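You operate a simulated robot arm through the tools that you are given. There is no shell and no other tool. Be economical: measure what you need, move in short steps, check, and stop when the job is done.

Carry out the task below with a simulated robot arm. There is one attempt and no reset: what you move stays moved.

Task
Put things in order on the fitting bench top. At the end: the yellow bar stub from the fitting bench top stands on top of the purple air card; the white cap is on the purple plate; the teal thread brush stands where the blue hoop stub stood; the blue hoop stub from the fitting bench top stands where the yellow bar stub stood; whatever was shut is shut again. Leave all else as you found it, and nothing knocked over.

The check looks at the end state, three seconds after you hand in, the way a careful person would. Anything else that was tipped, shoved, dropped, spilled or broken makes it a failure. Lids that push on must go on centred and level and be pressed home; caps that screw on are set level and turned clockwise until they are tight.

Robot
A 7-joint arm with a two-finger parallel gripper, fixed in place. Base frame: the origin is at the foot of the arm, x ahead of it, y to its left, z up; the work surface is at about z = 0. Lengths are in mm, angles in rad, forces in N, time in s.
With the tool pointing down near the work surface it reaches from about 240 to 620 mm from the base axis. Its first joint turns from -1.152 to 1.152 rad. Payload 2.6 kg.
The tool frame sits at the grasp point between the pads (the TCP): z along the fingers, y along the line on which they close. The tips reach 30 mm beyond it. The gripper opens to 94 mm. The fingers are 28 mm wide and 10 mm thick; the gripper's body (50 by 96 mm) begins 55 mm behind the TCP.
Orientation is told as [roll, pitch, yaw] about the base's x, y, z axes, in that order, counted from this pose: with the fingers straight down and closing along the base's y, the tool's x points along the base's -x, its y along +y and its z along -z.

Tools
- The arm moves only by the tool apply_moves. Its argument "series" is a list of rows, each a list of 7 numbers: the shift along the tool's x, y, z in mm, then the turn, a rotation vector about the tool's x, y, z in rad, then the gripper command, from -1 (shut) to 1 (fully open), values between in proportion. In form: [[dx, dy, dz, wx, wy, wz, hand], ...]. A call has 1 to 8 rows; each row is the pose to reach, as a shift and turn from the pose commanded when the call began, along the tool's axes at that moment. A row lasts 0.2 s, in which the tool goes at most 50 mm and 0.15 rad; a call with a longer step from one row to the next is refused whole, and so is a gripper value outside its range. A pose out of reach is approached as far as the arm can. The call stops where the force on the tool passes 40 N (or 10 N more than at its start, if that is more) or the arm is blocked; 0.2 s more then pass. Each finger travels about 72 mm/s and halts on what it meets, pressing with about 30 N; the grip force reading is that of the motor and also rises with nothing between the fingers. The clock runs only during rows and for 0.2 s after the last one: add rows that repeat a pose to give the fingers time. It gives the time, the measured TCP pose, the force on the tool (base axes), the opening and the grip force at its end, in the units of the frame above (readings bear some noise).
- Cameras (640 x 400 px; columns grow to the right, rows downward): "scene" is fixed at [33.6, 444.4, 550.6]; the picture's right is [-0.75, -0.66, 0.00], its down [-0.45, 0.50, -0.74] and it looks along [0.49, -0.55, -0.67] (base axes); focal length 237 px, centre (320, 200). "wrist" rides on the gripper at [-37, 0, -58] in the tool frame; the picture's right is [0.00, -1.00, 0.00], its down [0.97, 0.00, -0.24] and it looks along [0.24, 0.00, 0.97] (tool axes); focal length 218 px, centre (320, 200).
- camera(camera): a new picture of that camera. The clock stands still meanwhile.
- probe_pixels(camera, pixels): there is no depth. For up to 12 entries [column, row, z] of the newest picture of that camera ("zoom" is the newest enlarged one), the place [x, y] in the base frame at which the ray of that pixel passes the height z, good to about 2 mm, but the place of the scene camera against the robot may be out by one fixed shift of up to 12 mm in any direction. The clock stands still meanwhile.
- enlarge(camera, box): a new picture of the part [left, top, right, bottom] of that camera's present view, enlarged. The clock stands still meanwhile.
- finish_job(): hands the job in; it is judged then, once.

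Work in short steps. Measure before you move; look again where a grasp or a placing could have gone wrong, and mend it. You have 80 turns and 38 pictures in all, those below and enlarged ones among them. Open the gripper and draw the arm clear of the work before you hand the job in, unless the task says otherwise; then end with one line.

The tools are called as name(argument=value, ...) on one line, values as JSON. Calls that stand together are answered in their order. apply_moves: Moves the arm, as the interface text tells. Its arguments: {"type":"object","properties":{"series":{"type":"array","items":{"type":"array","items":{"type":"number"}}}},"required":["series"]} The other tools are called the same way: camera (camera) takes a picture; probe_pixels (camera, pixels) gives the place at which the rays of pixels pass given heights; enlarge (camera, box) takes an enlarged picture of a part of a camera's view; finish_job () hands the job in.

At the start:

```text
time: 0.0
position: [478.7, -59.5, 261.9]
ee_rot: [0.0, 0.0, 0.001]
wrist_force: [0.6, 1.3, 0.4]
width: 94.0
finger_force: 0.0
```

scene: 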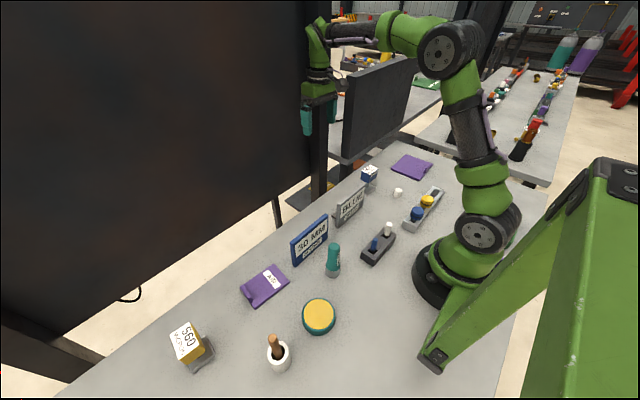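
wrist: 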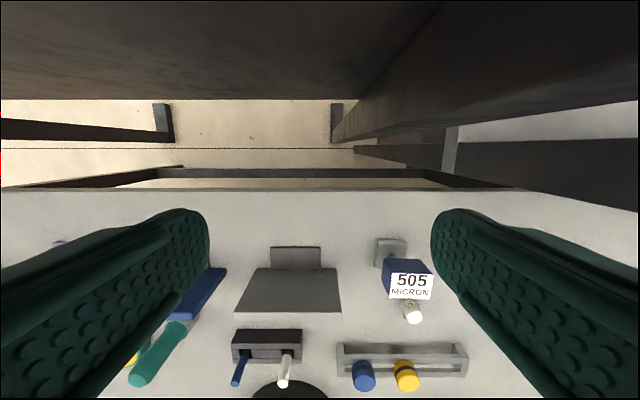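

I start by looking closer at the work area in the scene view.

enlarge(camera="scene", box=[320, 140, 460, 280])

enlarge(camera="scene", box=[160, 230, 350, 380])

```text
2.86 times, centred on (390, 210) of scene
```

zoom: 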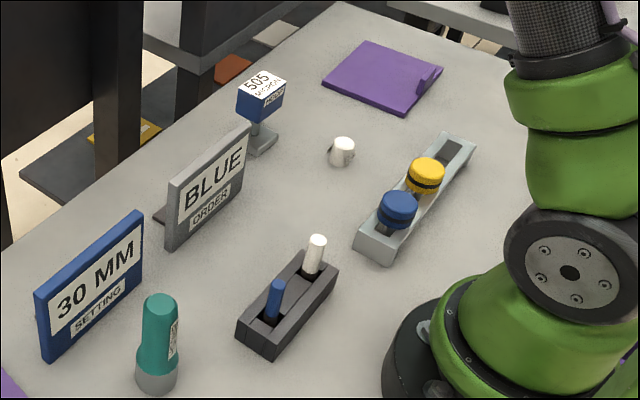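

```text
2.67 times, centred on (255, 305) of scene
```

zoom: 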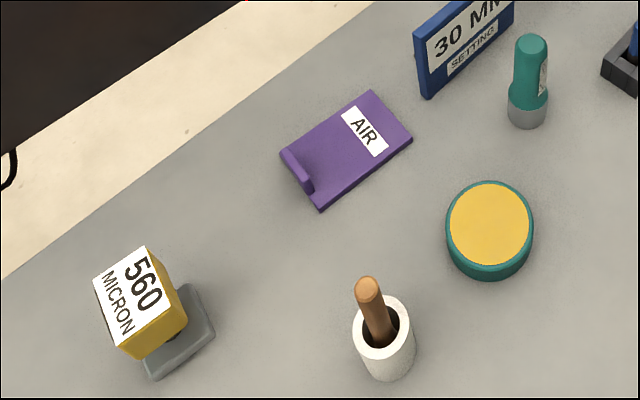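

Now I probe positions of the items in the scene picture.

camera(camera="scene")

probe_pixels(camera="scene", pixels=[[417, 222, 0], [427, 208, 0], [411, 166, 0], [397, 195, 0], [333, 274, 0], [265, 286, 5], [319, 320, 20], [278, 362, 0], [200, 358, 0], [370, 185, 0], [378, 246, 15], [309, 255, 0]])

probe_pixels(camera="wrist", pixels=[[363, 388, 30], [406, 385, 30], [413, 318, 20], [240, 380, 40], [285, 380, 40], [145, 378, 40], [390, 252, 0]])

```text
33 pictures are left
```

scene: 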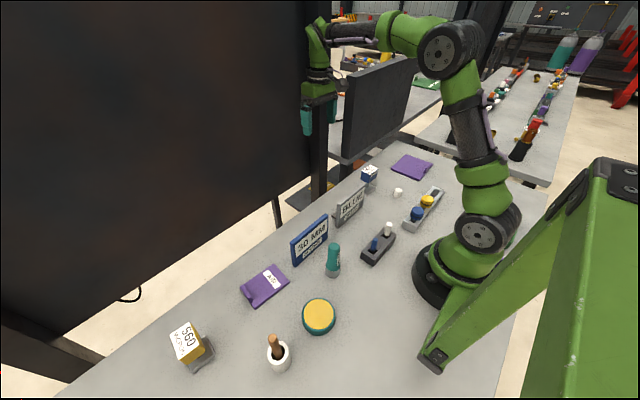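

```text
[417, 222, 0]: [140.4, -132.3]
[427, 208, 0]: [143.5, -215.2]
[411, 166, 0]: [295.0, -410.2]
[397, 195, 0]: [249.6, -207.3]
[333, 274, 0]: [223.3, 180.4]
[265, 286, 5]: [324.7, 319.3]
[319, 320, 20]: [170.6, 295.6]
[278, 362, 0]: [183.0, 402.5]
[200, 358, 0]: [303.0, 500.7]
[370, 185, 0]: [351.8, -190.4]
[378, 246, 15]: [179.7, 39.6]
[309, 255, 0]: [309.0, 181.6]
```

```text
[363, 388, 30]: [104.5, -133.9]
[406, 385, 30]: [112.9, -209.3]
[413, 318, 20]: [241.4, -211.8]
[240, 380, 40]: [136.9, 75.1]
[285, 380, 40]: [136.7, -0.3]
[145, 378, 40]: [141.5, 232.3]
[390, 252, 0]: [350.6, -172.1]
```

The tray sits close to the base; I move the wrist camera above it for a better look.

apply_moves(series=[[36, -22, 0, 0, 0, 0, 1], [72, -44, 0, 0, 0, 0, 1], [108, -66, 0, 0, 0, 0, 1], [144, -88, 0, 0, 0, 0, 1], [178, -110, 0, 0, 0, 0, 1], [178, -110, 0, 0, 0, 0, 1]])

camera(camera="wrist")

```text
time: 1.4
position: [300.1, -168.6, 263.7]
ee_rot: [0.001, -0.001, 0.0]
wrist_force: [1.1, 0.0, -0.4]
width: 93.9
finger_force: 0.1
```

```text
32 pictures are left
```

wrist: 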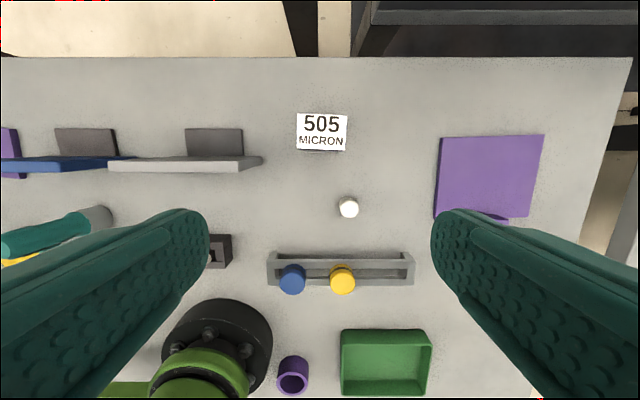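

The tray shows blue at (292,280) and yellow at (342,280); I enlarge and probe.

enlarge(camera="wrist", box=[256, 180, 456, 305])

probe_pixels(camera="wrist", pixels=[[292, 280, 60], [342, 280, 60], [292, 280, 40], [342, 280, 40], [268, 286, 0], [414, 286, 0], [348, 208, 20], [440, 138, 0], [543, 136, 0], [528, 217, 0], [434, 217, 0], [322, 150, 0]])

probe_pixels(camera="scene", pixels=[[417, 212, 40], [427, 201, 40], [417, 212, 60], [427, 201, 60], [397, 190, 20], [406, 226, 0], [446, 191, 0]])

```text
3.20 times, centred on (356, 242) of wrist
```

zoom: 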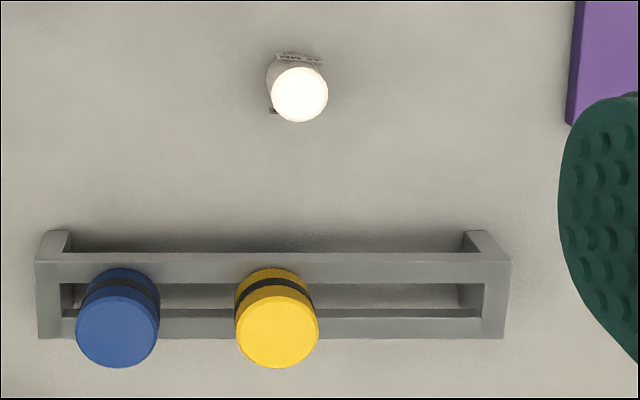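

```text
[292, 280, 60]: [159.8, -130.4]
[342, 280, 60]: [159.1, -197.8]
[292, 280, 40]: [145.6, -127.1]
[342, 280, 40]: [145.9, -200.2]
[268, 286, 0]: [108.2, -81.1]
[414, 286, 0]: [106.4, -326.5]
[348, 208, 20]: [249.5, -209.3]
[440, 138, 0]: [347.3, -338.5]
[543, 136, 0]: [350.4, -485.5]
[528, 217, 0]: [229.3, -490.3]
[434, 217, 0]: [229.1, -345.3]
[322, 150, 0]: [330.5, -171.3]
```

```text
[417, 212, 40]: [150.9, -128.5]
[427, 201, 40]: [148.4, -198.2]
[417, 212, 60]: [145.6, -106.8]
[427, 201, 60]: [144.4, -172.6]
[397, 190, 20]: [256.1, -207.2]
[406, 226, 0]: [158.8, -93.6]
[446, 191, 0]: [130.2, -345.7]
```

I look at the remaining half of the bench from above to identify all candidates.

apply_moves(series=[[0, 45, 0, 0, 0, 0, 1], [0, 90, 0, 0, 0, 0, 1], [0, 135, 0, 0, 0, 0, 1], [0, 180, 0, 0, 0, 0, 1], [0, 225, 0, 0, 0, 0, 1], [0, 270, 0, 0, 0, 0, 1], [0, 315, 0, 0, 0, 0, 1], [0, 315, 0, 0, 0, 0, 1]])

camera(camera="wrist")

enlarge(camera="scene", box=[395, 170, 465, 240])

```text
time: 3.2
position: [299.7, 145.2, 261.8]
ee_rot: [0.002, 0.0, 0.001]
wrist_force: [-0.1, -0.2, -0.1]
width: 93.9
finger_force: 0.1
```

```text
30 pictures are left
```

wrist: 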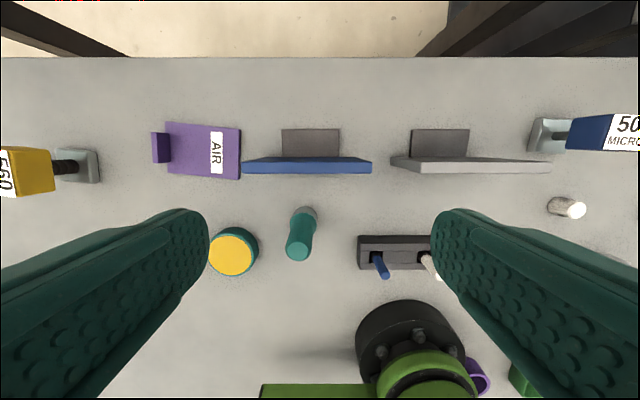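

```text
5.71 times, centred on (430, 205) of scene
```

zoom: 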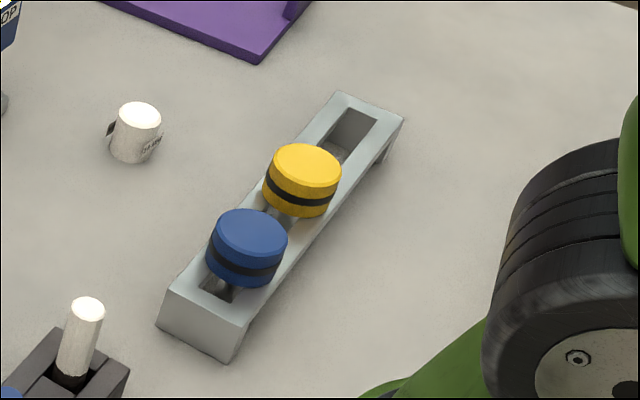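

The side of the blue 505 block seems to carry text; I enlarge both the blocks and the white cap.

enlarge(camera="scene", box=[350, 150, 410, 210])

enlarge(camera="wrist", box=[0, 110, 130, 210])

enlarge(camera="scene", box=[160, 310, 230, 380])

```text
6.67 times, centred on (380, 180) of scene
```

zoom: 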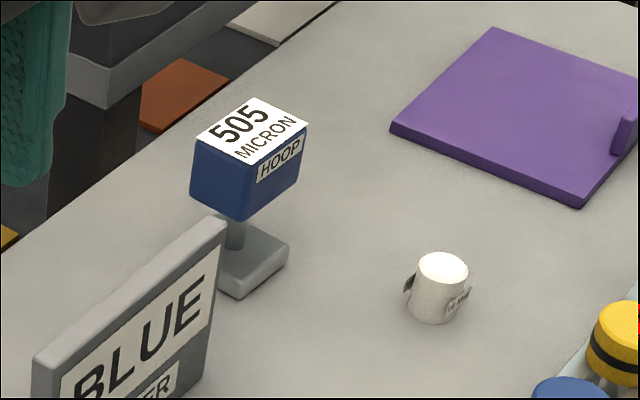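

```text
4.00 times, centred on (65, 160) of wrist
```

zoom: 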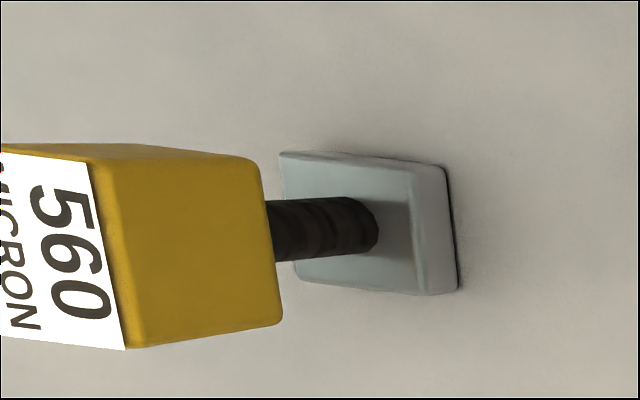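

```text
5.71 times, centred on (195, 345) of scene
```

zoom: 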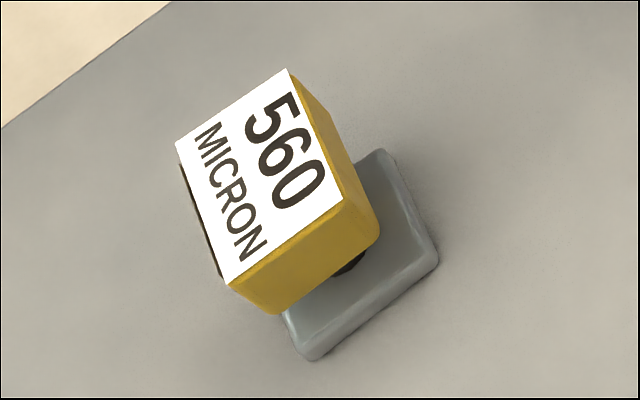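

The blocks are clearly the "HOOP" (505) and, presumably, "BAR" (560) stubs. I move over the yellow stub to measure it.

apply_moves(series=[[0, 48, 0, 0, 0, 0, 1], [0, 96, 0, 0, 0, 0, 1], [0, 144, 0, 0, 0, 0, 1], [0, 192, 0, 0, 0, 0, 1], [0, 240, 0, 0, 0, 0, 1], [0, 288, 0, 0, 0, 0, 1], [0, 320, 0, 0, 0, 0, 1], [0, 320, 0, 0, 0, 0, 1]])

camera(camera="wrist")

```text
time: 5.0
position: [300.7, 466.5, 262.4]
ee_rot: [-0.001, 0.001, 0.0]
wrist_force: [0.5, 0.6, -0.3]
width: 94.3
finger_force: 0.0
```

```text
25 pictures are left
```

wrist: 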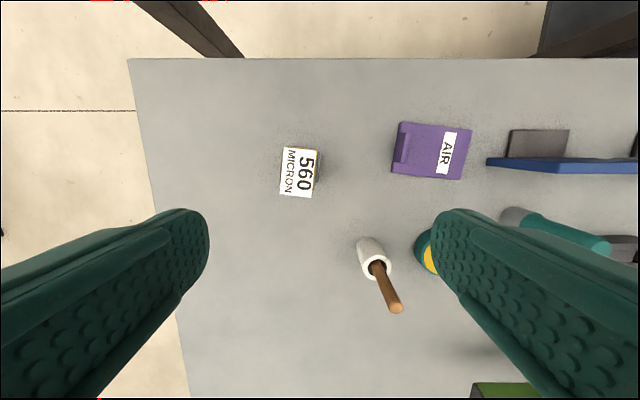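

I probe the block's top in both views to find height and yaw.

probe_pixels(camera="wrist", pixels=[[286, 147, 70], [319, 151, 70], [313, 198, 70], [280, 194, 70], [300, 172, 70], [300, 172, 90], [398, 122, 8], [472, 129, 8], [461, 180, 8], [390, 172, 8], [404, 172, 12]])

probe_pixels(camera="zoom", pixels=[[262, 180, 60], [262, 180, 70], [262, 180, 80], [262, 180, 90], [385, 150, 12], [438, 255, 12], [310, 350, 12], [348, 265, 12]])

```text
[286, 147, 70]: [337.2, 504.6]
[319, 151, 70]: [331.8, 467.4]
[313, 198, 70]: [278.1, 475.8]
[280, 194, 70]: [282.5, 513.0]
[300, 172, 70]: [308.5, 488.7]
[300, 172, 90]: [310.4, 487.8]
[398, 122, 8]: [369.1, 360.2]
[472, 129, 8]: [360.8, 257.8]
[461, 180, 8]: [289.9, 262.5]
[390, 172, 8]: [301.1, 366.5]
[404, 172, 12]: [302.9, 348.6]
```

```text
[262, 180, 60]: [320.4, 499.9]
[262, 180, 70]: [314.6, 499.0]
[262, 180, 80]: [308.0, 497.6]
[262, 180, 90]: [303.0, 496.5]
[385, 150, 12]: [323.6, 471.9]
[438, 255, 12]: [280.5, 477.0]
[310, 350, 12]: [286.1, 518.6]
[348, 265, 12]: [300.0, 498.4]
```

Combining views: yellow block top at z≈89, centre (310.4, 488), yaw ≈ -0.152, foot ~12 thick. I go above it, turned, and check.

apply_moves(series=[[-9.7, 21.3, 0, 0, 0, 0.076, 1], [-9.7, 21.3, 40, 0, 0, 0.152, 1], [-9.7, 21.3, 80, 0, 0, 0.152, 1], [-9.7, 21.3, 112, 0, 0, 0.152, 1], [-9.7, 21.3, 112, 0, 0, 0.152, 1]])

camera(camera="wrist")

```text
time: 6.2
position: [309.2, 488.2, 150.8]
ee_rot: [0.001, 0.0, -0.152]
wrist_force: [-0.9, 0.0, -0.7]
width: 94.1
finger_force: 0.0
out of reach, approached as far as the arm can: row 1
```

```text
24 pictures are left
```

wrist: 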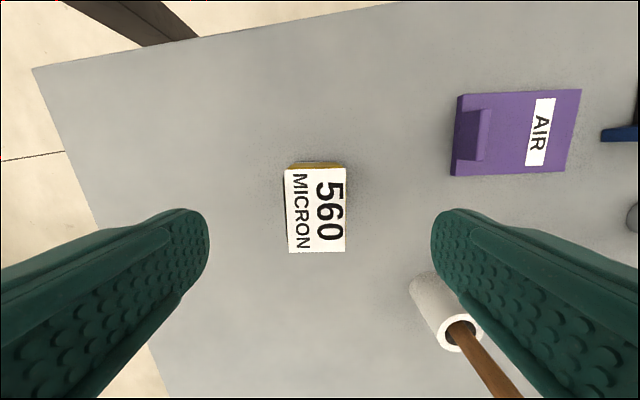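

Alignment is good (block at cols 285–345, upright). I probe the block's corners once more for centre and height.

probe_pixels(camera="wrist", pixels=[[285, 169, 89], [346, 169, 89], [345, 252, 89], [289, 252, 89], [457, 94, 8], [582, 89, 8], [565, 172, 8], [451, 175, 8], [491, 110, 15], [483, 160, 15], [474, 110, 15]])

```text
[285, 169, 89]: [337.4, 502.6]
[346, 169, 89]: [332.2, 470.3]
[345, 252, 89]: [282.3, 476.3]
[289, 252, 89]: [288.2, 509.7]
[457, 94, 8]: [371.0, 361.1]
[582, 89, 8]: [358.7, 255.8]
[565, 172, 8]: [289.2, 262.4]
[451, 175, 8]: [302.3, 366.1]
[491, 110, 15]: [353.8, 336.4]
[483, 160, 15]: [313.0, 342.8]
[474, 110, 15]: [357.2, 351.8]
```

I descend to TCP z≈72 and close on the block.

apply_moves(series=[[-0.6, 1.6, 40, 0, 0, 0, 1], [-0.6, 1.6, 79, 0, 0, 0, 1], [-0.6, 1.6, 79, 0, 0, 0, 1], [-0.6, 1.6, 79, 0, 0, 0, 0], [-0.6, 1.6, 79, 0, 0, 0, -0.5], [-0.6, 1.6, 79, 0, 0, 0, -1], [-0.6, 1.6, 79, 0, 0, 0, -1]])

```text
time: 7.8
position: [310.8, 487.4, 71.0]
ee_rot: [0.0, -0.001, -0.151]
wrist_force: [-0.3, 0.7, 0.6]
width: 40.0
finger_force: 30.4
```

The block is held (40 mm wide, 30 N). I lift it and look.

apply_moves(series=[[0, 0, -20, 0, 0, 0, -1], [0, 0, -60, 0, 0, 0, -1], [0, 0, -100, 0, 0, 0, -1], [0, 0, -100, 0, 0, 0, -1]])

enlarge(camera="scene", box=[120, 200, 320, 380])

```text
time: 8.8
position: [310.7, 487.5, 171.1]
ee_rot: [0.0, 0.0, -0.153]
wrist_force: [0.7, 0.5, -2.3]
width: 40.3
finger_force: 30.2
```

```text
2.22 times, centred on (220, 290) of scene
```

zoom: 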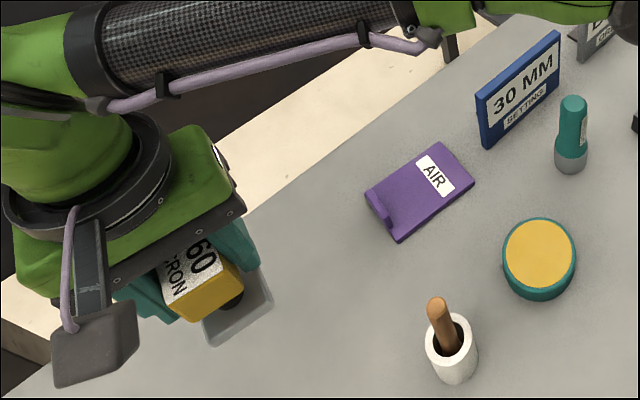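

Held upright. I carry it over the AIR card, to (329.5, 305), staying high.

apply_moves(series=[[-11.5, -44.4, 0, 0, 0, 0, -1], [-23, -88.8, 0, 0, 0, 0, -1], [-34.6, -133.2, 0, 0, 0, 0, -1], [-46.2, -177.6, 0, 0, 0, 0, -1], [-46.2, -177.6, 40, 0, 0, 0, -1], [-46.2, -177.6, 65, 0, 0, 0, -1], [-46.2, -177.6, 65, 0, 0, 0, -1]])

enlarge(camera="scene", box=[200, 200, 360, 320])

```text
time: 10.4
position: [329.2, 305.6, 106.7]
ee_rot: [0.001, 0.001, -0.154]
wrist_force: [0.1, 0.7, -3.5]
width: 40.0
finger_force: 30.0
```

```text
3.33 times, centred on (280, 260) of scene
```

zoom: 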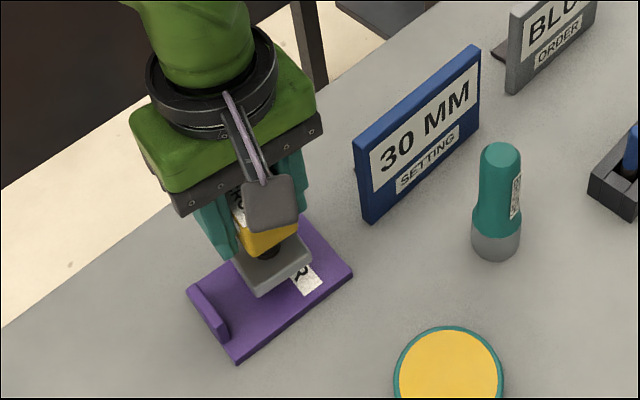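

Good position over the card. I lower gently (foot about 25–30 mm above) and watch the force.

apply_moves(series=[[0, 0, 14, 0, 0, 0, -1], [0, 0, 22, 0, 0, 0, -1], [0, 0, 24, 0, 0, 0, -1], [0, 0, 24, 0, 0, 0, -1]])

```text
time: 11.4
position: [328.7, 305.3, 83.3]
ee_rot: [0.0, -0.001, -0.153]
wrist_force: [0.2, 0.0, -2.9]
width: 40.0
finger_force: 29.5
```

apply_moves(series=[[0, 0, 1.5, 0, 0, 0, -1], [0, 0, 3, 0, 0, 0, -1], [0, 0, 3, 0, 0, 0, -1]])

```text
time: 12.2
position: [331.3, 306.2, 80.5]
ee_rot: [-0.001, 0.0, -0.154]
wrist_force: [-0.7, -0.7, 0.4]
width: 40.2
finger_force: 29.9
```

The weight reading went from -3 to about 0, suggesting first contact; another small step to confirm.

apply_moves(series=[[0, 0, 1, 0, 0, 0, -1], [0, 0, 1, 0, 0, 0, -1]])

```text
time: 12.8
position: [330.3, 307.0, 79.2]
ee_rot: [0.003, -0.002, -0.152]
wrist_force: [-2.9, -4.7, 14.7]
width: 40.3
finger_force: 30.2
```

Contact (14.7 N). I release with a partial opening and raise straight up.

apply_moves(series=[[0, 0, -0.5, 0, 0, 0, -0.1], [0, 0, -0.5, 0, 0, 0, 0.25], [0, 0, -0.5, 0, 0, 0, 0.35], [0, 0, -0.5, 0, 0, 0, 0.35], [0, 0, -40, 0, 0, 0, 0.35], [0, 0, -85, 0, 0, 0, 0.35], [0, 0, -130, 0, 0, 0, 0.35], [0, 0, -170, 0, 0, 0, 0.6]])

camera(camera="wrist")

```text
time: 14.6
position: [329.5, 306.9, 247.4]
ee_rot: [0.001, 0.0, -0.156]
wrist_force: [0.3, -0.3, 0.5]
width: 75.2
finger_force: 0.0
```

```text
21 pictures are left
```

wrist: 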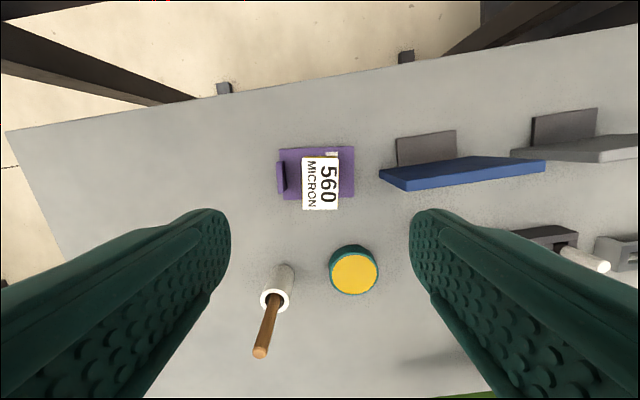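

Yellow stub stands on the card. Next the blue stub: I travel high to (340, -173) with yaw back to 0.

apply_moves(series=[[-8.45, -47.26, 0, 0, 0, -0.02, 1], [-16.9, -94.5, 0, 0, 0, -0.04, 1], [-25.35, -141.8, 0, 0, 0, -0.06, 1], [-33.8, -189, 0, 0, 0, -0.08, 1], [-42.25, -236.3, 0, 0, 0, -0.1, 1], [-50.7, -283.6, 0, 0, 0, -0.12, 1], [-59.15, -330.8, 0, 0, 0, -0.14, 1], [-67.6, -378, 0, 0, 0, -0.155, 1]])

apply_moves(series=[[0, -47, 0, 0, 0, 0, 1], [0, -96, 0, 0, 0, 0, 1], [0, -96, 0, 0, 0, 0, 1]])

camera(camera="wrist")

```text
time: 16.4
position: [342.5, -77.5, 250.1]
ee_rot: [0.0, 0.0, 0.004]
wrist_force: [0.2, -0.5, 0.6]
width: 93.8
finger_force: 0.0
```

```text
time: 17.2
position: [341.3, -176.0, 248.3]
ee_rot: [0.001, 0.0, 0.004]
wrist_force: [0.6, -0.4, -0.5]
width: 94.2
finger_force: 0.1
```

```text
20 pictures are left
```

wrist: 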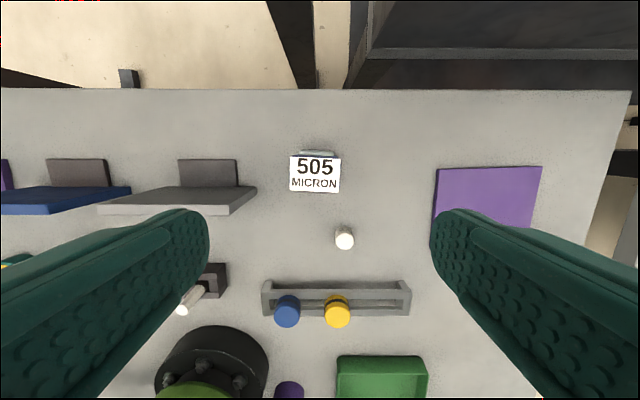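

The label is 50 px wide along y; I probe corners and the BLUE sign's end for finger clearance.

probe_pixels(camera="wrist", pixels=[[291, 156, 80], [341, 156, 80], [339, 193, 80], [289, 191, 80], [315, 174, 80], [315, 174, 70], [257, 190, 60], [238, 160, 0], [301, 151, 10], [333, 152, 10], [344, 239, 30], [344, 239, 20]])

probe_pixels(camera="scene", pixels=[[371, 172, 60], [371, 172, 70], [371, 172, 80], [371, 172, 90]])

```text
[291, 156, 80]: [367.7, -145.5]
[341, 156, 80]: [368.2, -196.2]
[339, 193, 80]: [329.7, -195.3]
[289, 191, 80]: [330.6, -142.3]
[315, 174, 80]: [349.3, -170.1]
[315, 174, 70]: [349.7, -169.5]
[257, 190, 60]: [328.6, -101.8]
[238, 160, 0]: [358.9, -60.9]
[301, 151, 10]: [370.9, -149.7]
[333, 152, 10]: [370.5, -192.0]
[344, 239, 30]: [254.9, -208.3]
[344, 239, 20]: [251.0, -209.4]
```

```text
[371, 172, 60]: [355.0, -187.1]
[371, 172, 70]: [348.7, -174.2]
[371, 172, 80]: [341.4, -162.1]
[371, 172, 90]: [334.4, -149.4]
```

Blue block centre (349, -170), top z≈80. I lower with a reduced opening (to clear the BLUE sign) and grip along y at z≈62.

apply_moves(series=[[-7.7, 6, 40, 0, 0, -0.004, 0.66], [-7.7, 6, 85, 0, 0, -0.004, 0.66], [-7.7, 6, 110, 0, 0, -0.004, 0.66], [-7.7, 6, 110, 0, 0, -0.004, 0.66]])

camera(camera="wrist")

```text
time: 18.2
position: [347.6, -168.3, 138.0]
ee_rot: [0.001, 0.0, 0.006]
wrist_force: [-0.9, 0.0, -0.2]
width: 78.0
finger_force: 0.1
```

```text
19 pictures are left
```

wrist: 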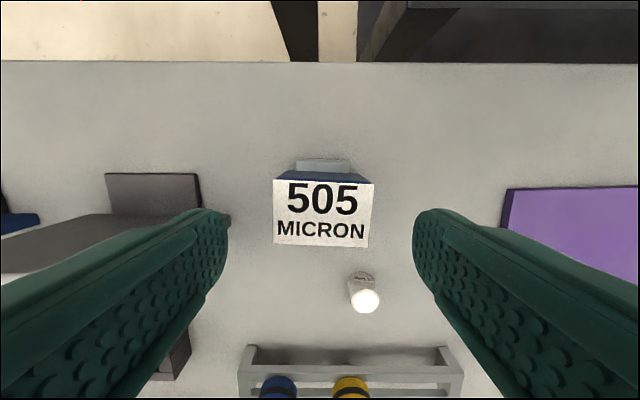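

I check the sign end at (230,218) and block corners.

probe_pixels(camera="wrist", pixels=[[230, 218, 60], [230, 218, 50], [230, 218, 70], [273, 180, 80], [376, 183, 80], [368, 248, 80], [275, 244, 80], [364, 300, 30], [364, 300, 20], [360, 275, 0]])

```text
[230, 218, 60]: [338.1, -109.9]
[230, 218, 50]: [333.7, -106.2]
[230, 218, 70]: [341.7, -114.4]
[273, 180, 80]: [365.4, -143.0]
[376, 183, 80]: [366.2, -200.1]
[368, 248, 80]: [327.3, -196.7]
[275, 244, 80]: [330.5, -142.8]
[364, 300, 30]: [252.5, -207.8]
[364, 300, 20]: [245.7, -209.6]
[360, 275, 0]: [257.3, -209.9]
```

Clear of the sign (end near y≈-100). I descend and grip.

apply_moves(series=[[0, -2, 40, 0, 0, 0.006, 0.66], [0, -2, 76, 0, 0, 0.006, 0.66], [0, -2, 76, 0, 0, 0.006, 0.66], [0, -2, 76, 0, 0, 0.006, 0], [0, -2, 76, 0, 0, 0.006, -0.5], [0, -2, 76, 0, 0, 0.006, -1], [0, -2, 76, 0, 0, 0.006, -1]])

```text
time: 19.8
position: [344.9, -169.0, 61.1]
ee_rot: [-0.001, 0.0, 0.001]
wrist_force: [-0.1, -0.2, -0.1]
width: 56.1
finger_force: 29.9
```

Gripped at 56 mm. I lift to z≈190 and carry toward the yellow stub's old place.

apply_moves(series=[[0, 0, -20, 0, 0, 0, -1], [0, 0, -65, 0, 0, 0, -1], [0, 0, -110, 0, 0, 0, -1], [0, 0, -130, 0, 0, 0, -1], [2, 45, -130, 0, 0, 0, -1], [4, 92, -130, 0, 0, 0, -1], [6, 140, -130, 0, 0, 0, -1], [8, 188, -130, 0, 0, 0, -1]])

apply_moves(series=[[2, 48, 0, 0, 0, 0, -1], [4, 96, 0, 0, 0, 0, -1], [6, 144, 0, 0, 0, 0, -1], [8, 192, 0, 0, 0, 0, -1], [10, 240, 0, 0, 0, 0, -1], [12, 288, 0, 0, 0, 0, -1], [14, 336, 0, 0, 0, 0, -1], [16, 384, 0, 0, 0, 0, -1]])

```text
time: 21.6
position: [340.8, 19.2, 194.4]
ee_rot: [0.0, -0.002, -0.001]
wrist_force: [-0.5, 0.6, -2.2]
width: 56.2
finger_force: 30.1
```

```text
time: 23.4
position: [325.7, 402.6, 190.1]
ee_rot: [-0.001, 0.001, -0.002]
wrist_force: [0.9, 0.3, -1.8]
width: 56.2
finger_force: 29.8
```

I shift to (309, 489) and lower to just above the surface.

apply_moves(series=[[8.3, 43, 20, 0, 0, 0, -1], [16.7, 86.4, 40, 0, 0, 0, -1], [16.7, 86.4, 80, 0, 0, 0, -1], [16.7, 86.4, 105, 0, 0, 0, -1], [16.7, 86.4, 105, 0, 0, 0, -1]])

enlarge(camera="scene", box=[120, 260, 320, 385])

```text
time: 24.6
position: [305.9, 488.4, 86.6]
ee_rot: [0.0, 0.0, 0.002]
wrist_force: [1.2, 0.2, -1.1]
width: 56.0
finger_force: 30.5
```

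```text
3.20 times, centred on (220, 322) of scene
```

zoom: 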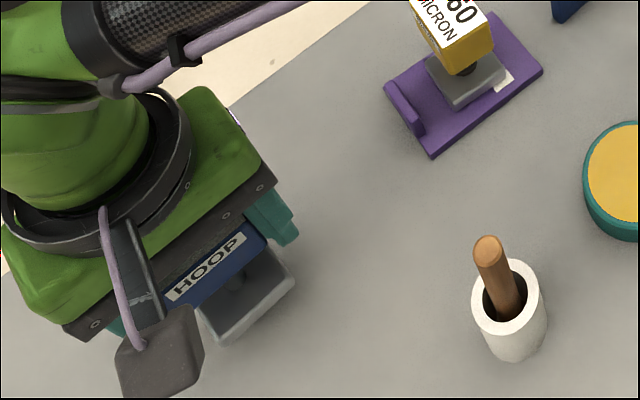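

Lowering in small steps to contact.

apply_moves(series=[[-1.5, 0, 15, 0, 0, 0, -1], [-1.5, 0, 22, 0, 0, 0, -1], [-1.5, 0, 22, 0, 0, 0, -1]])

apply_moves(series=[[0, 0, 1, 0, 0, 0, -1], [0, 0, 1, 0, 0, 0, -1]])

```text
time: 25.4
position: [308.7, 488.2, 65.8]
ee_rot: [0.0, 0.0, -0.001]
wrist_force: [-0.8, 1.0, -2.1]
width: 56.4
finger_force: 30.2
```

```text
time: 26.0
position: [309.1, 488.0, 65.2]
ee_rot: [0.0, -0.001, -0.001]
wrist_force: [0.6, 0.4, -3.5]
width: 56.2
finger_force: 29.4
```

apply_moves(series=[[0, 0, 1.5, 0, 0, 0, -1], [0, 0, 3, 0, 0, 0, -1], [0, 0, 3, 0, 0, 0, -1]])

apply_moves(series=[[0, 0, 1, 0, 0, 0, -1], [0, 0, 1, 0, 0, 0, -1]])

```text
time: 26.8
position: [307.8, 489.1, 61.8]
ee_rot: [0.0, 0.002, 0.0]
wrist_force: [-0.2, -0.1, -1.8]
width: 56.2
finger_force: 30.2
```

```text
time: 27.4
position: [307.7, 488.2, 60.8]
ee_rot: [0.0, 0.0, 0.0]
wrist_force: [-0.8, -0.5, -2.5]
width: 56.1
finger_force: 29.5
```

apply_moves(series=[[0, 0, 1, 0, 0, 0, -1], [0, 0, 1, 0, 0, 0, -1]])

apply_moves(series=[[0, 0, 0.8, 0, 0, 0, -1], [0, 0, 0.8, 0, 0, 0, -1]])

```text
time: 28.0
position: [307.5, 489.0, 60.7]
ee_rot: [0.0, -0.002, 0.001]
wrist_force: [0.4, -0.4, 3.2]
width: 56.3
finger_force: 29.9
```

```text
time: 28.6
position: [308.5, 489.0, 59.7]
ee_rot: [0.001, -0.003, 0.0]
wrist_force: [-1.0, -5.2, 14.2]
width: 56.0
finger_force: 30.0
```

Contact at 14 N. I release, rise and look.

apply_moves(series=[[0, 0, -0.6, 0, 0, 0, 0.2], [0, 0, -0.6, 0, 0, 0, 0.5], [0, 0, -0.6, 0, 0, 0, 0.7], [0, 0, -0.6, 0, 0, 0, 0.7], [0, 0, -45, 0, 0, 0, 0.7], [0, 0, -90, 0, 0, 0, 0.7], [0, 0, -130, 0, 0, 0, 0.9], [0, 0, -130, 0, 0, 0, 1]])

camera(camera="wrist")

```text
time: 30.4
position: [308.1, 489.3, 187.3]
ee_rot: [0.0, -0.001, 0.0]
wrist_force: [0.6, 0.6, 0.1]
width: 93.8
finger_force: 0.1
```

```text
17 pictures are left
```

wrist: 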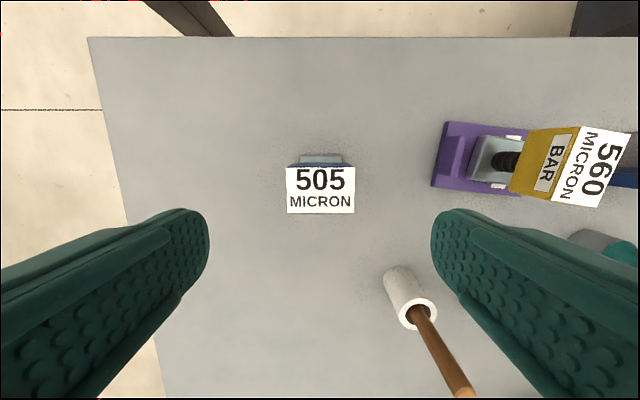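

Blue stub stands in place, and "BAR" is confirmed on yellow. Next I move over the teal brush near (231, 172).

apply_moves(series=[[0, -45, -10, 0, 0, 0, 1], [0, -90, -20, 0, 0, 0, 1], [5, -135, -20, 0, 0, 0, 1], [15, -180, -20, 0, 0, 0, 1], [27, -225, -20, 0, 0, 0, 1], [40, -270, -20, 0, 0, 0, 1], [53, -317, -20, 0, 0, 0, 1], [53, -317, -20, 0, 0, 0, 1]])

camera(camera="wrist")

```text
time: 32.2
position: [253.0, 174.1, 207.5]
ee_rot: [0.0, -0.001, 0.002]
wrist_force: [0.8, 0.1, 0.2]
width: 94.2
finger_force: 0.1
```

```text
16 pictures are left
```

wrist: 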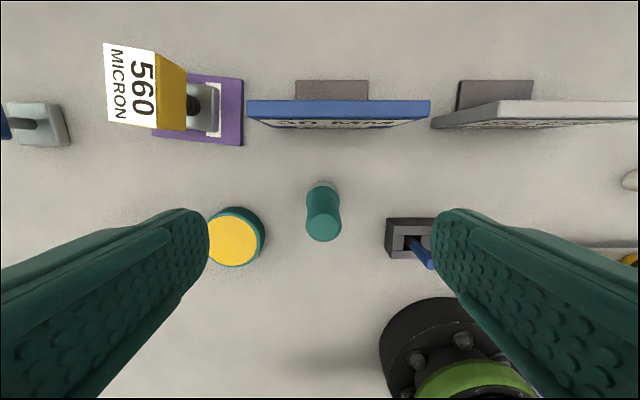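

Brush top at (323,224), base near (322,192), jar edge at (264,238), rack edge at (386,240). Probing these.

probe_pixels(camera="wrist", pixels=[[323, 224, 70], [323, 224, 80], [323, 224, 60], [322, 190, 0], [322, 181, 0], [306, 195, 10], [340, 195, 10], [264, 235, 25], [386, 240, 20], [306, 226, 70], [341, 226, 70], [432, 124, 50]])

probe_pixels(camera="scene", pixels=[[333, 246, 60], [333, 246, 70], [333, 246, 80], [333, 272, 0]])

```text
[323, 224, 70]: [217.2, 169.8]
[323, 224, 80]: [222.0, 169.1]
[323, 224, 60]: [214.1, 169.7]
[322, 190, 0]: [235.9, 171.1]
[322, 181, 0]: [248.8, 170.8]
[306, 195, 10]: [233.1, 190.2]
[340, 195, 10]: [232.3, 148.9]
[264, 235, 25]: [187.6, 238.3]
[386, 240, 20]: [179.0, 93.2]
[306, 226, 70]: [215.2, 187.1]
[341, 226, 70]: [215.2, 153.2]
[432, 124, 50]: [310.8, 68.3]
```

```text
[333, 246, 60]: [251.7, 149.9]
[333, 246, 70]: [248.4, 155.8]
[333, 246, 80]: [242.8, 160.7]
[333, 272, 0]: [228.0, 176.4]
```

Brush: centre ≈(234,170.5), top z≈108. I shift over it, descend to z≈75 and grip.

apply_moves(series=[[19, -3.5, 0, 0, 0, 0, 0.8], [19, -3.5, 40, 0, 0, 0, 0.8], [19, -3.5, 55, 0, 0, 0, 0.8], [19, -3.5, 55, 0, 0, 0, 0.8]])

camera(camera="wrist")

```text
time: 33.2
position: [234.2, 167.5, 155.2]
ee_rot: [-0.001, -0.001, 0.0]
wrist_force: [0.2, -0.1, -0.4]
width: 84.4
finger_force: 0.1
```

```text
15 pictures are left
```

wrist: 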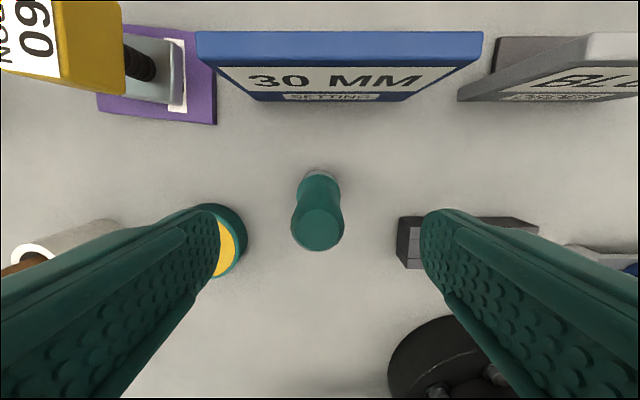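

Nearly centred (top at (318,228), expected (320,221)); I shift 3 mm and descend to grip.

apply_moves(series=[[3, 1, 0, 0, 0, 0, 0.8], [3, 1, 40, 0, 0, 0, 0.8], [3, 1, 80, 0, 0, 0, 0.8], [3, 1, 80, 0, 0, 0, 0.8], [3, 1, 80, 0, 0, 0, 0], [3, 1, 80, 0, 0, 0, -0.6], [3, 1, 80, 0, 0, 0, -1], [3, 1, 80, 0, 0, 0, -1]])

apply_moves(series=[[0, 0, 0, 0, 0, 0, -1], [0, 0, 0, 0, 0, 0, -1]])

```text
time: 35.0
position: [232.6, 169.1, 74.1]
ee_rot: [0.001, 0.001, 0.001]
wrist_force: [0.7, -0.7, 0.8]
width: 28.1
finger_force: 30.2
```

```text
time: 35.6
position: [232.9, 169.8, 74.8]
ee_rot: [-0.001, 0.0, 0.001]
wrist_force: [-0.4, 0.4, 0.2]
width: 28.2
finger_force: 29.7
```

Gripped at 28 mm. I lift and check that the whole brush comes along.

apply_moves(series=[[0, 0, -20, 0, 0, 0, -1], [0, 0, -60, 0, 0, 0, -1], [0, 0, -105, 0, 0, 0, -1], [0, 0, -105, 0, 0, 0, -1]])

enlarge(camera="scene", box=[240, 150, 440, 290])

```text
time: 36.6
position: [233.7, 169.8, 180.7]
ee_rot: [-0.002, -0.001, 0.003]
wrist_force: [-1.2, -0.4, -1.1]
width: 28.0
finger_force: 29.7
```

```text
2.86 times, centred on (340, 220) of scene
```

zoom: 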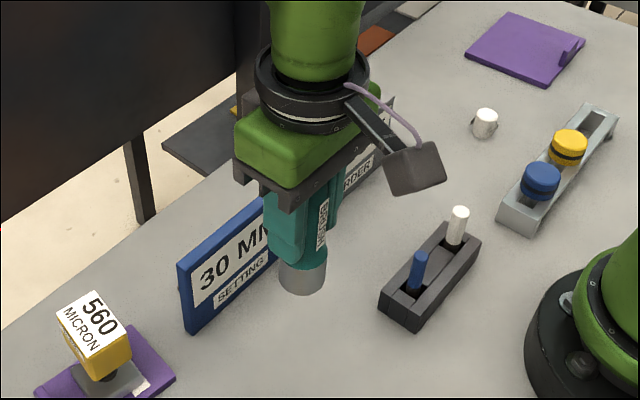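

Brush is whole and upright. I carry it to (348,-170).

apply_moves(series=[[-14.3, -42.5, 0, 0, 0, 0, -1], [-28.6, -85, 0, 0, 0, 0, -1], [-42.9, -127.5, 0, 0, 0, 0, -1], [-57.2, -170, 0, 0, 0, 0, -1], [-71.5, -212.5, 0, 0, 0, 0, -1], [-85.8, -255, 0, 0, 0, 0, -1], [-100, -297.5, 0, 0, 0, 0, -1], [-114.3, -340.1, 0, 0, 0, 0, -1]])

apply_moves(series=[[0, 0, 45, 0, 0, 0, -1], [0, 0, 85, 0, 0, 0, -1], [0, 0, 85, 0, 0, 0, -1]])

enlarge(camera="scene", box=[310, 130, 450, 220])

```text
time: 38.4
position: [349.1, -173.1, 178.0]
ee_rot: [-0.001, 0.001, 0.002]
wrist_force: [-0.2, 0.7, -1.6]
width: 28.1
finger_force: 29.3
```

```text
time: 39.2
position: [347.4, -172.3, 92.2]
ee_rot: [0.0, -0.001, 0.0]
wrist_force: [-0.5, 0.3, -1.5]
width: 27.7
finger_force: 29.5
```

```text
4.44 times, centred on (380, 175) of scene
```

zoom: 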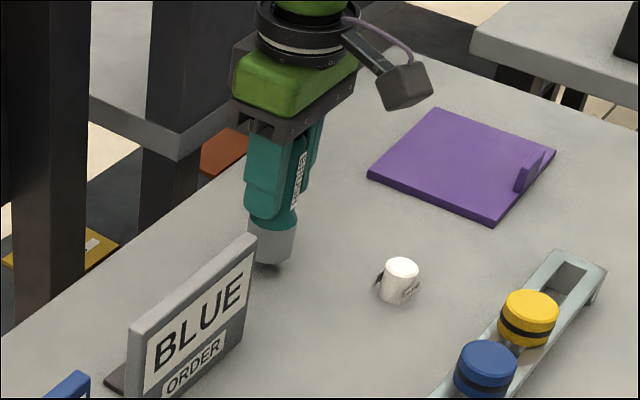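

Lowering: 15 mm, then small steps to contact (expected TCP z≈74.5).

apply_moves(series=[[0, 1.5, 8, 0, 0, 0, -1], [0, 1.5, 15, 0, 0, 0, -1], [0, 1.5, 15, 0, 0, 0, -1]])

apply_moves(series=[[0, 0, 1.2, 0, 0, 0, -1], [0, 0, 1.2, 0, 0, 0, -1]])

apply_moves(series=[[0, 0, 1, 0, 0, 0, -1], [0, 0, 1, 0, 0, 0, -1]])

```text
time: 40.0
position: [347.4, -168.9, 77.9]
ee_rot: [-0.001, 0.0, 0.001]
wrist_force: [0.0, -0.4, -0.4]
width: 28.1
finger_force: 30.2
```

```text
time: 40.6
position: [347.6, -169.1, 77.0]
ee_rot: [0.0, -0.002, -0.001]
wrist_force: [-0.6, 0.7, -0.9]
width: 27.9
finger_force: 30.1
```

```text
time: 41.2
position: [348.4, -169.3, 76.4]
ee_rot: [-0.001, -0.002, -0.002]
wrist_force: [1.0, 0.6, 3.9]
width: 27.9
finger_force: 30.0
```

apply_moves(series=[[0, 0, 0.8, 0, 0, 0, -1], [0, 0, 0.8, 0, 0, 0, -1]])

```text
time: 41.8
position: [347.8, -168.9, 76.5]
ee_rot: [0.002, -0.002, 0.001]
wrist_force: [0.7, 1.7, 6.5]
width: 28.1
finger_force: 30.1
```

Contact made. I release and rise straight up.

apply_moves(series=[[0, 0, 0, 0, 0, 0, -0.2], [0, 0, 0, 0, 0, 0, 0.2], [0, 0, 0, 0, 0, 0, 0.5], [0, 0, 0, 0, 0, 0, 0.5], [0, 0, -40, 0, 0, 0, 0.5], [0, 0, -85, 0, 0, 0, 0.5], [0, 0, -110, 0, 0, 0, 0.5], [0, 0, -110, 0, 0, 0, 0.5]])

apply_moves(series=[[35, -15, 0, 0, 0, 0, 0.5], [72, -37, 0, 0, 0, 0, 0.5], [72, -37, 0, 0, 0, 0, 0.5]])

camera(camera="wrist")

```text
time: 43.6
position: [347.9, -169.6, 186.7]
ee_rot: [0.0, 0.0, 0.0]
wrist_force: [0.7, -1.3, 0.6]
width: 70.6
finger_force: 0.0
```

```text
time: 44.4
position: [277.6, -206.7, 187.3]
ee_rot: [0.0, 0.001, 0.0]
wrist_force: [0.0, -1.2, -0.4]
width: 70.7
finger_force: 0.0
```

```text
12 pictures are left
```

wrist: 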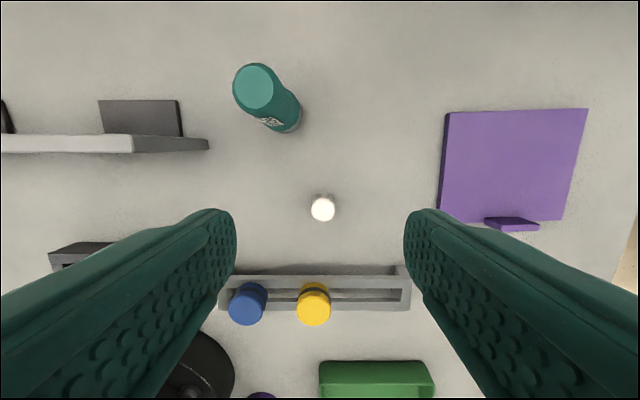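

The brush stands. White cap top at (322,209), base near (324,197). I probe it and the plate.

probe_pixels(camera="wrist", pixels=[[322, 209, 35], [322, 209, 25], [311, 209, 35], [334, 209, 35], [323, 194, 0], [446, 112, 8], [588, 108, 8], [563, 221, 8], [438, 216, 8], [512, 222, 20], [253, 87, 108]])

enlarge(camera="scene", box=[375, 170, 425, 210])

```text
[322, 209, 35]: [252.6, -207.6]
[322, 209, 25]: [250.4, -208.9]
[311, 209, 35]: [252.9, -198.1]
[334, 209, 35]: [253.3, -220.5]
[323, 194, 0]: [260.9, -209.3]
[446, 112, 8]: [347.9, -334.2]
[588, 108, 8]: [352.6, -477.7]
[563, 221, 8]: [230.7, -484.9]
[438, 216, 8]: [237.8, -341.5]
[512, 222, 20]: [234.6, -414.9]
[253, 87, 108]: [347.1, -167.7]
```

```text
10.00 times, centred on (400, 190) of scene
```

zoom: 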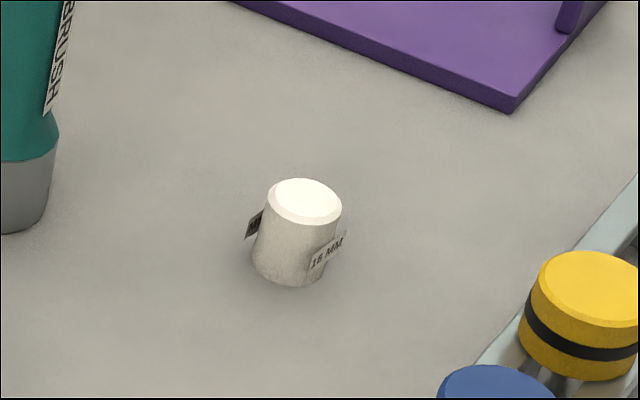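

I check the cap with scene rays and view it from lower down, above (250,-208).

probe_pixels(camera="zoom", pixels=[[305, 200, 20], [305, 200, 25], [305, 200, 30], [290, 268, 0]])

apply_moves(series=[[27, -2, 30, 0, 0, 0, 0.3], [27, -2, 75, 0, 0, 0, 0.3], [27, -2, 97, 0, 0, 0, 0.3], [27, -2, 97, 0, 0, 0, 0.3]])

camera(camera="wrist")

```text
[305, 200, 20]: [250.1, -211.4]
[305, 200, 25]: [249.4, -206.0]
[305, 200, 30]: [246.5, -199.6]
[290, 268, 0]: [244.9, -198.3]
```

```text
time: 45.4
position: [248.8, -208.3, 90.1]
ee_rot: [0.0, 0.0, -0.001]
wrist_force: [0.5, -0.3, 0.6]
width: 61.0
finger_force: 0.1
```

```text
10 pictures are left
```

wrist: 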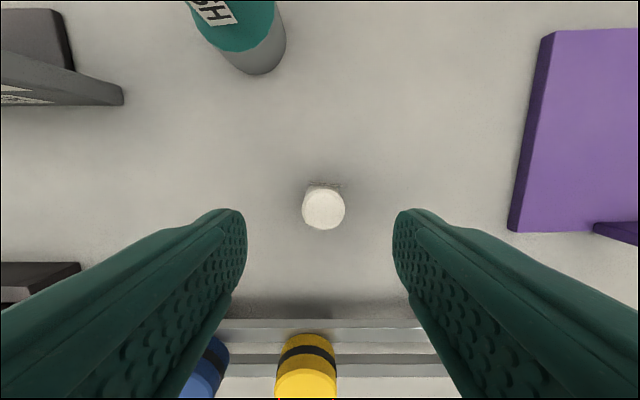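

Cap top centre (323,208), tags on ±x sides, so gripping along y is right. I descend to TCP z≈34 and close.

apply_moves(series=[[-3, -1.5, 30, 0, 0, 0, 0.3], [-3, -1.5, 56, 0, 0, 0, 0.3], [-3, -1.5, 56, 0, 0, 0, 0.3], [-3, -1.5, 56, 0, 0, 0, -0.3], [-3, -1.5, 56, 0, 0, 0, -0.7], [-3, -1.5, 56, 0, 0, 0, -1], [-3, -1.5, 56, 0, 0, 0, -1]])

```text
time: 47.0
position: [251.9, -210.1, 32.8]
ee_rot: [-0.002, 0.0, -0.002]
wrist_force: [0.3, 0.5, -0.4]
width: 23.9
finger_force: 29.6
```

Gripped at 24 mm. I lift and carry it over the purple plate to (298,-410).

apply_moves(series=[[0, 0, -20, 0, 0, 0, -1], [0, 0, -60, 0, 0, 0, -1], [-11.5, -45, -60, 0, 0, 0, -1], [-23, -90, -60, 0, 0, 0, -1], [-34.5, -135, -60, 0, 0, 0, -1], [-46, -180, -60, 0, 0, 0, -1], [-46, -200, -60, 0, 0, 0, -1], [-46, -200, -60, 0, 0, 0, -1]])

enlarge(camera="scene", box=[350, 110, 470, 190])

```text
time: 48.8
position: [298.3, -410.2, 90.0]
ee_rot: [0.0, 0.0, 0.001]
wrist_force: [0.6, -0.6, -0.3]
width: 23.9
finger_force: 30.0
```

```text
5.00 times, centred on (410, 150) of scene
```

zoom: 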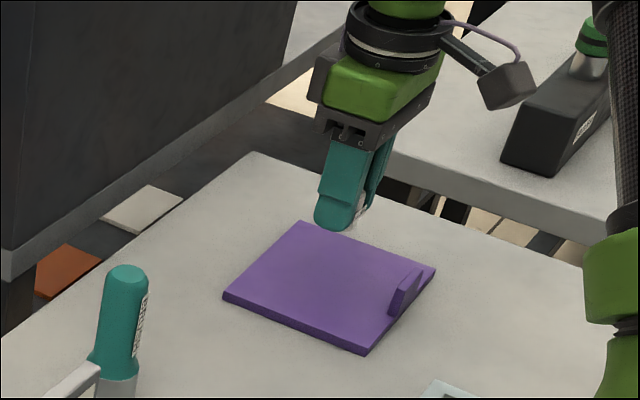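

Cap held over the plate. Lowering to z≈46, then small steps.

apply_moves(series=[[0, 0, 25, 0, 0, 0, -1], [0, 0, 44, 0, 0, 0, -1], [0, 0, 44, 0, 0, 0, -1]])

apply_moves(series=[[0, 0, 1.5, 0, 0, 0, -1], [0, 0, 1.5, 0, 0, 0, -1]])

apply_moves(series=[[0, 0, 1, 0, 0, 0, -1], [0, 0, 1, 0, 0, 0, -1]])

```text
time: 49.6
position: [298.1, -410.9, 48.7]
ee_rot: [-0.001, 0.0, 0.001]
wrist_force: [0.8, -0.5, -0.3]
width: 23.6
finger_force: 30.1
```

```text
time: 50.2
position: [297.5, -409.6, 47.3]
ee_rot: [0.001, -0.002, -0.001]
wrist_force: [-0.1, -0.1, 0.0]
width: 23.7
finger_force: 29.2
```

```text
time: 50.8
position: [297.9, -409.8, 45.1]
ee_rot: [-0.001, -0.001, 0.0]
wrist_force: [-0.5, 0.1, 0.4]
width: 23.7
finger_force: 29.9
```

apply_moves(series=[[0, 0, 1.2, 0, 0, 0, -1], [0, 0, 1.2, 0, 0, 0, -1]])

apply_moves(series=[[0, 0, 0.8, 0, 0, 0, -1], [0, 0, 0.8, 0, 0, 0, -1]])

apply_moves(series=[[0, 0, 0.6, 0, 0, 0, -1], [0, 0, 0.6, 0, 0, 0, -1]])

```text
time: 51.4
position: [298.0, -409.7, 45.3]
ee_rot: [0.001, -0.002, -0.001]
wrist_force: [0.0, 0.5, -0.2]
width: 23.8
finger_force: 30.2
```

```text
time: 52.0
position: [298.1, -409.6, 44.3]
ee_rot: [0.002, 0.002, -0.001]
wrist_force: [0.2, -0.3, -0.1]
width: 23.5
finger_force: 29.1
```

```text
time: 52.6
position: [297.8, -411.1, 44.7]
ee_rot: [0.0, -0.001, 0.0]
wrist_force: [0.8, -0.3, -0.3]
width: 23.8
finger_force: 30.5
```

Still no contact; continuing in small steps.

apply_moves(series=[[0, 0, 0.8, 0, 0, 0, -1], [0, 0, 0.8, 0, 0, 0, -1]])

apply_moves(series=[[0, 0, 0.8, 0, 0, 0, -1], [0, 0, 0.8, 0, 0, 0, -1]])

apply_moves(series=[[0, 0, 0.8, 0, 0, 0, -1], [0, 0, 0.8, 0, 0, 0, -1]])

```text
time: 53.2
position: [298.6, -409.9, 43.7]
ee_rot: [0.0, 0.001, 0.001]
wrist_force: [0.4, -0.2, 0.8]
width: 23.7
finger_force: 30.4
```

```text
time: 53.8
position: [297.4, -410.1, 42.1]
ee_rot: [0.0, 0.002, 0.0]
wrist_force: [-0.6, 0.6, -0.2]
width: 23.9
finger_force: 29.8
```

```text
time: 54.4
position: [297.9, -410.4, 42.6]
ee_rot: [-0.001, -0.002, 0.0]
wrist_force: [-1.9, 3.2, 11.1]
width: 23.7
finger_force: 30.3
```

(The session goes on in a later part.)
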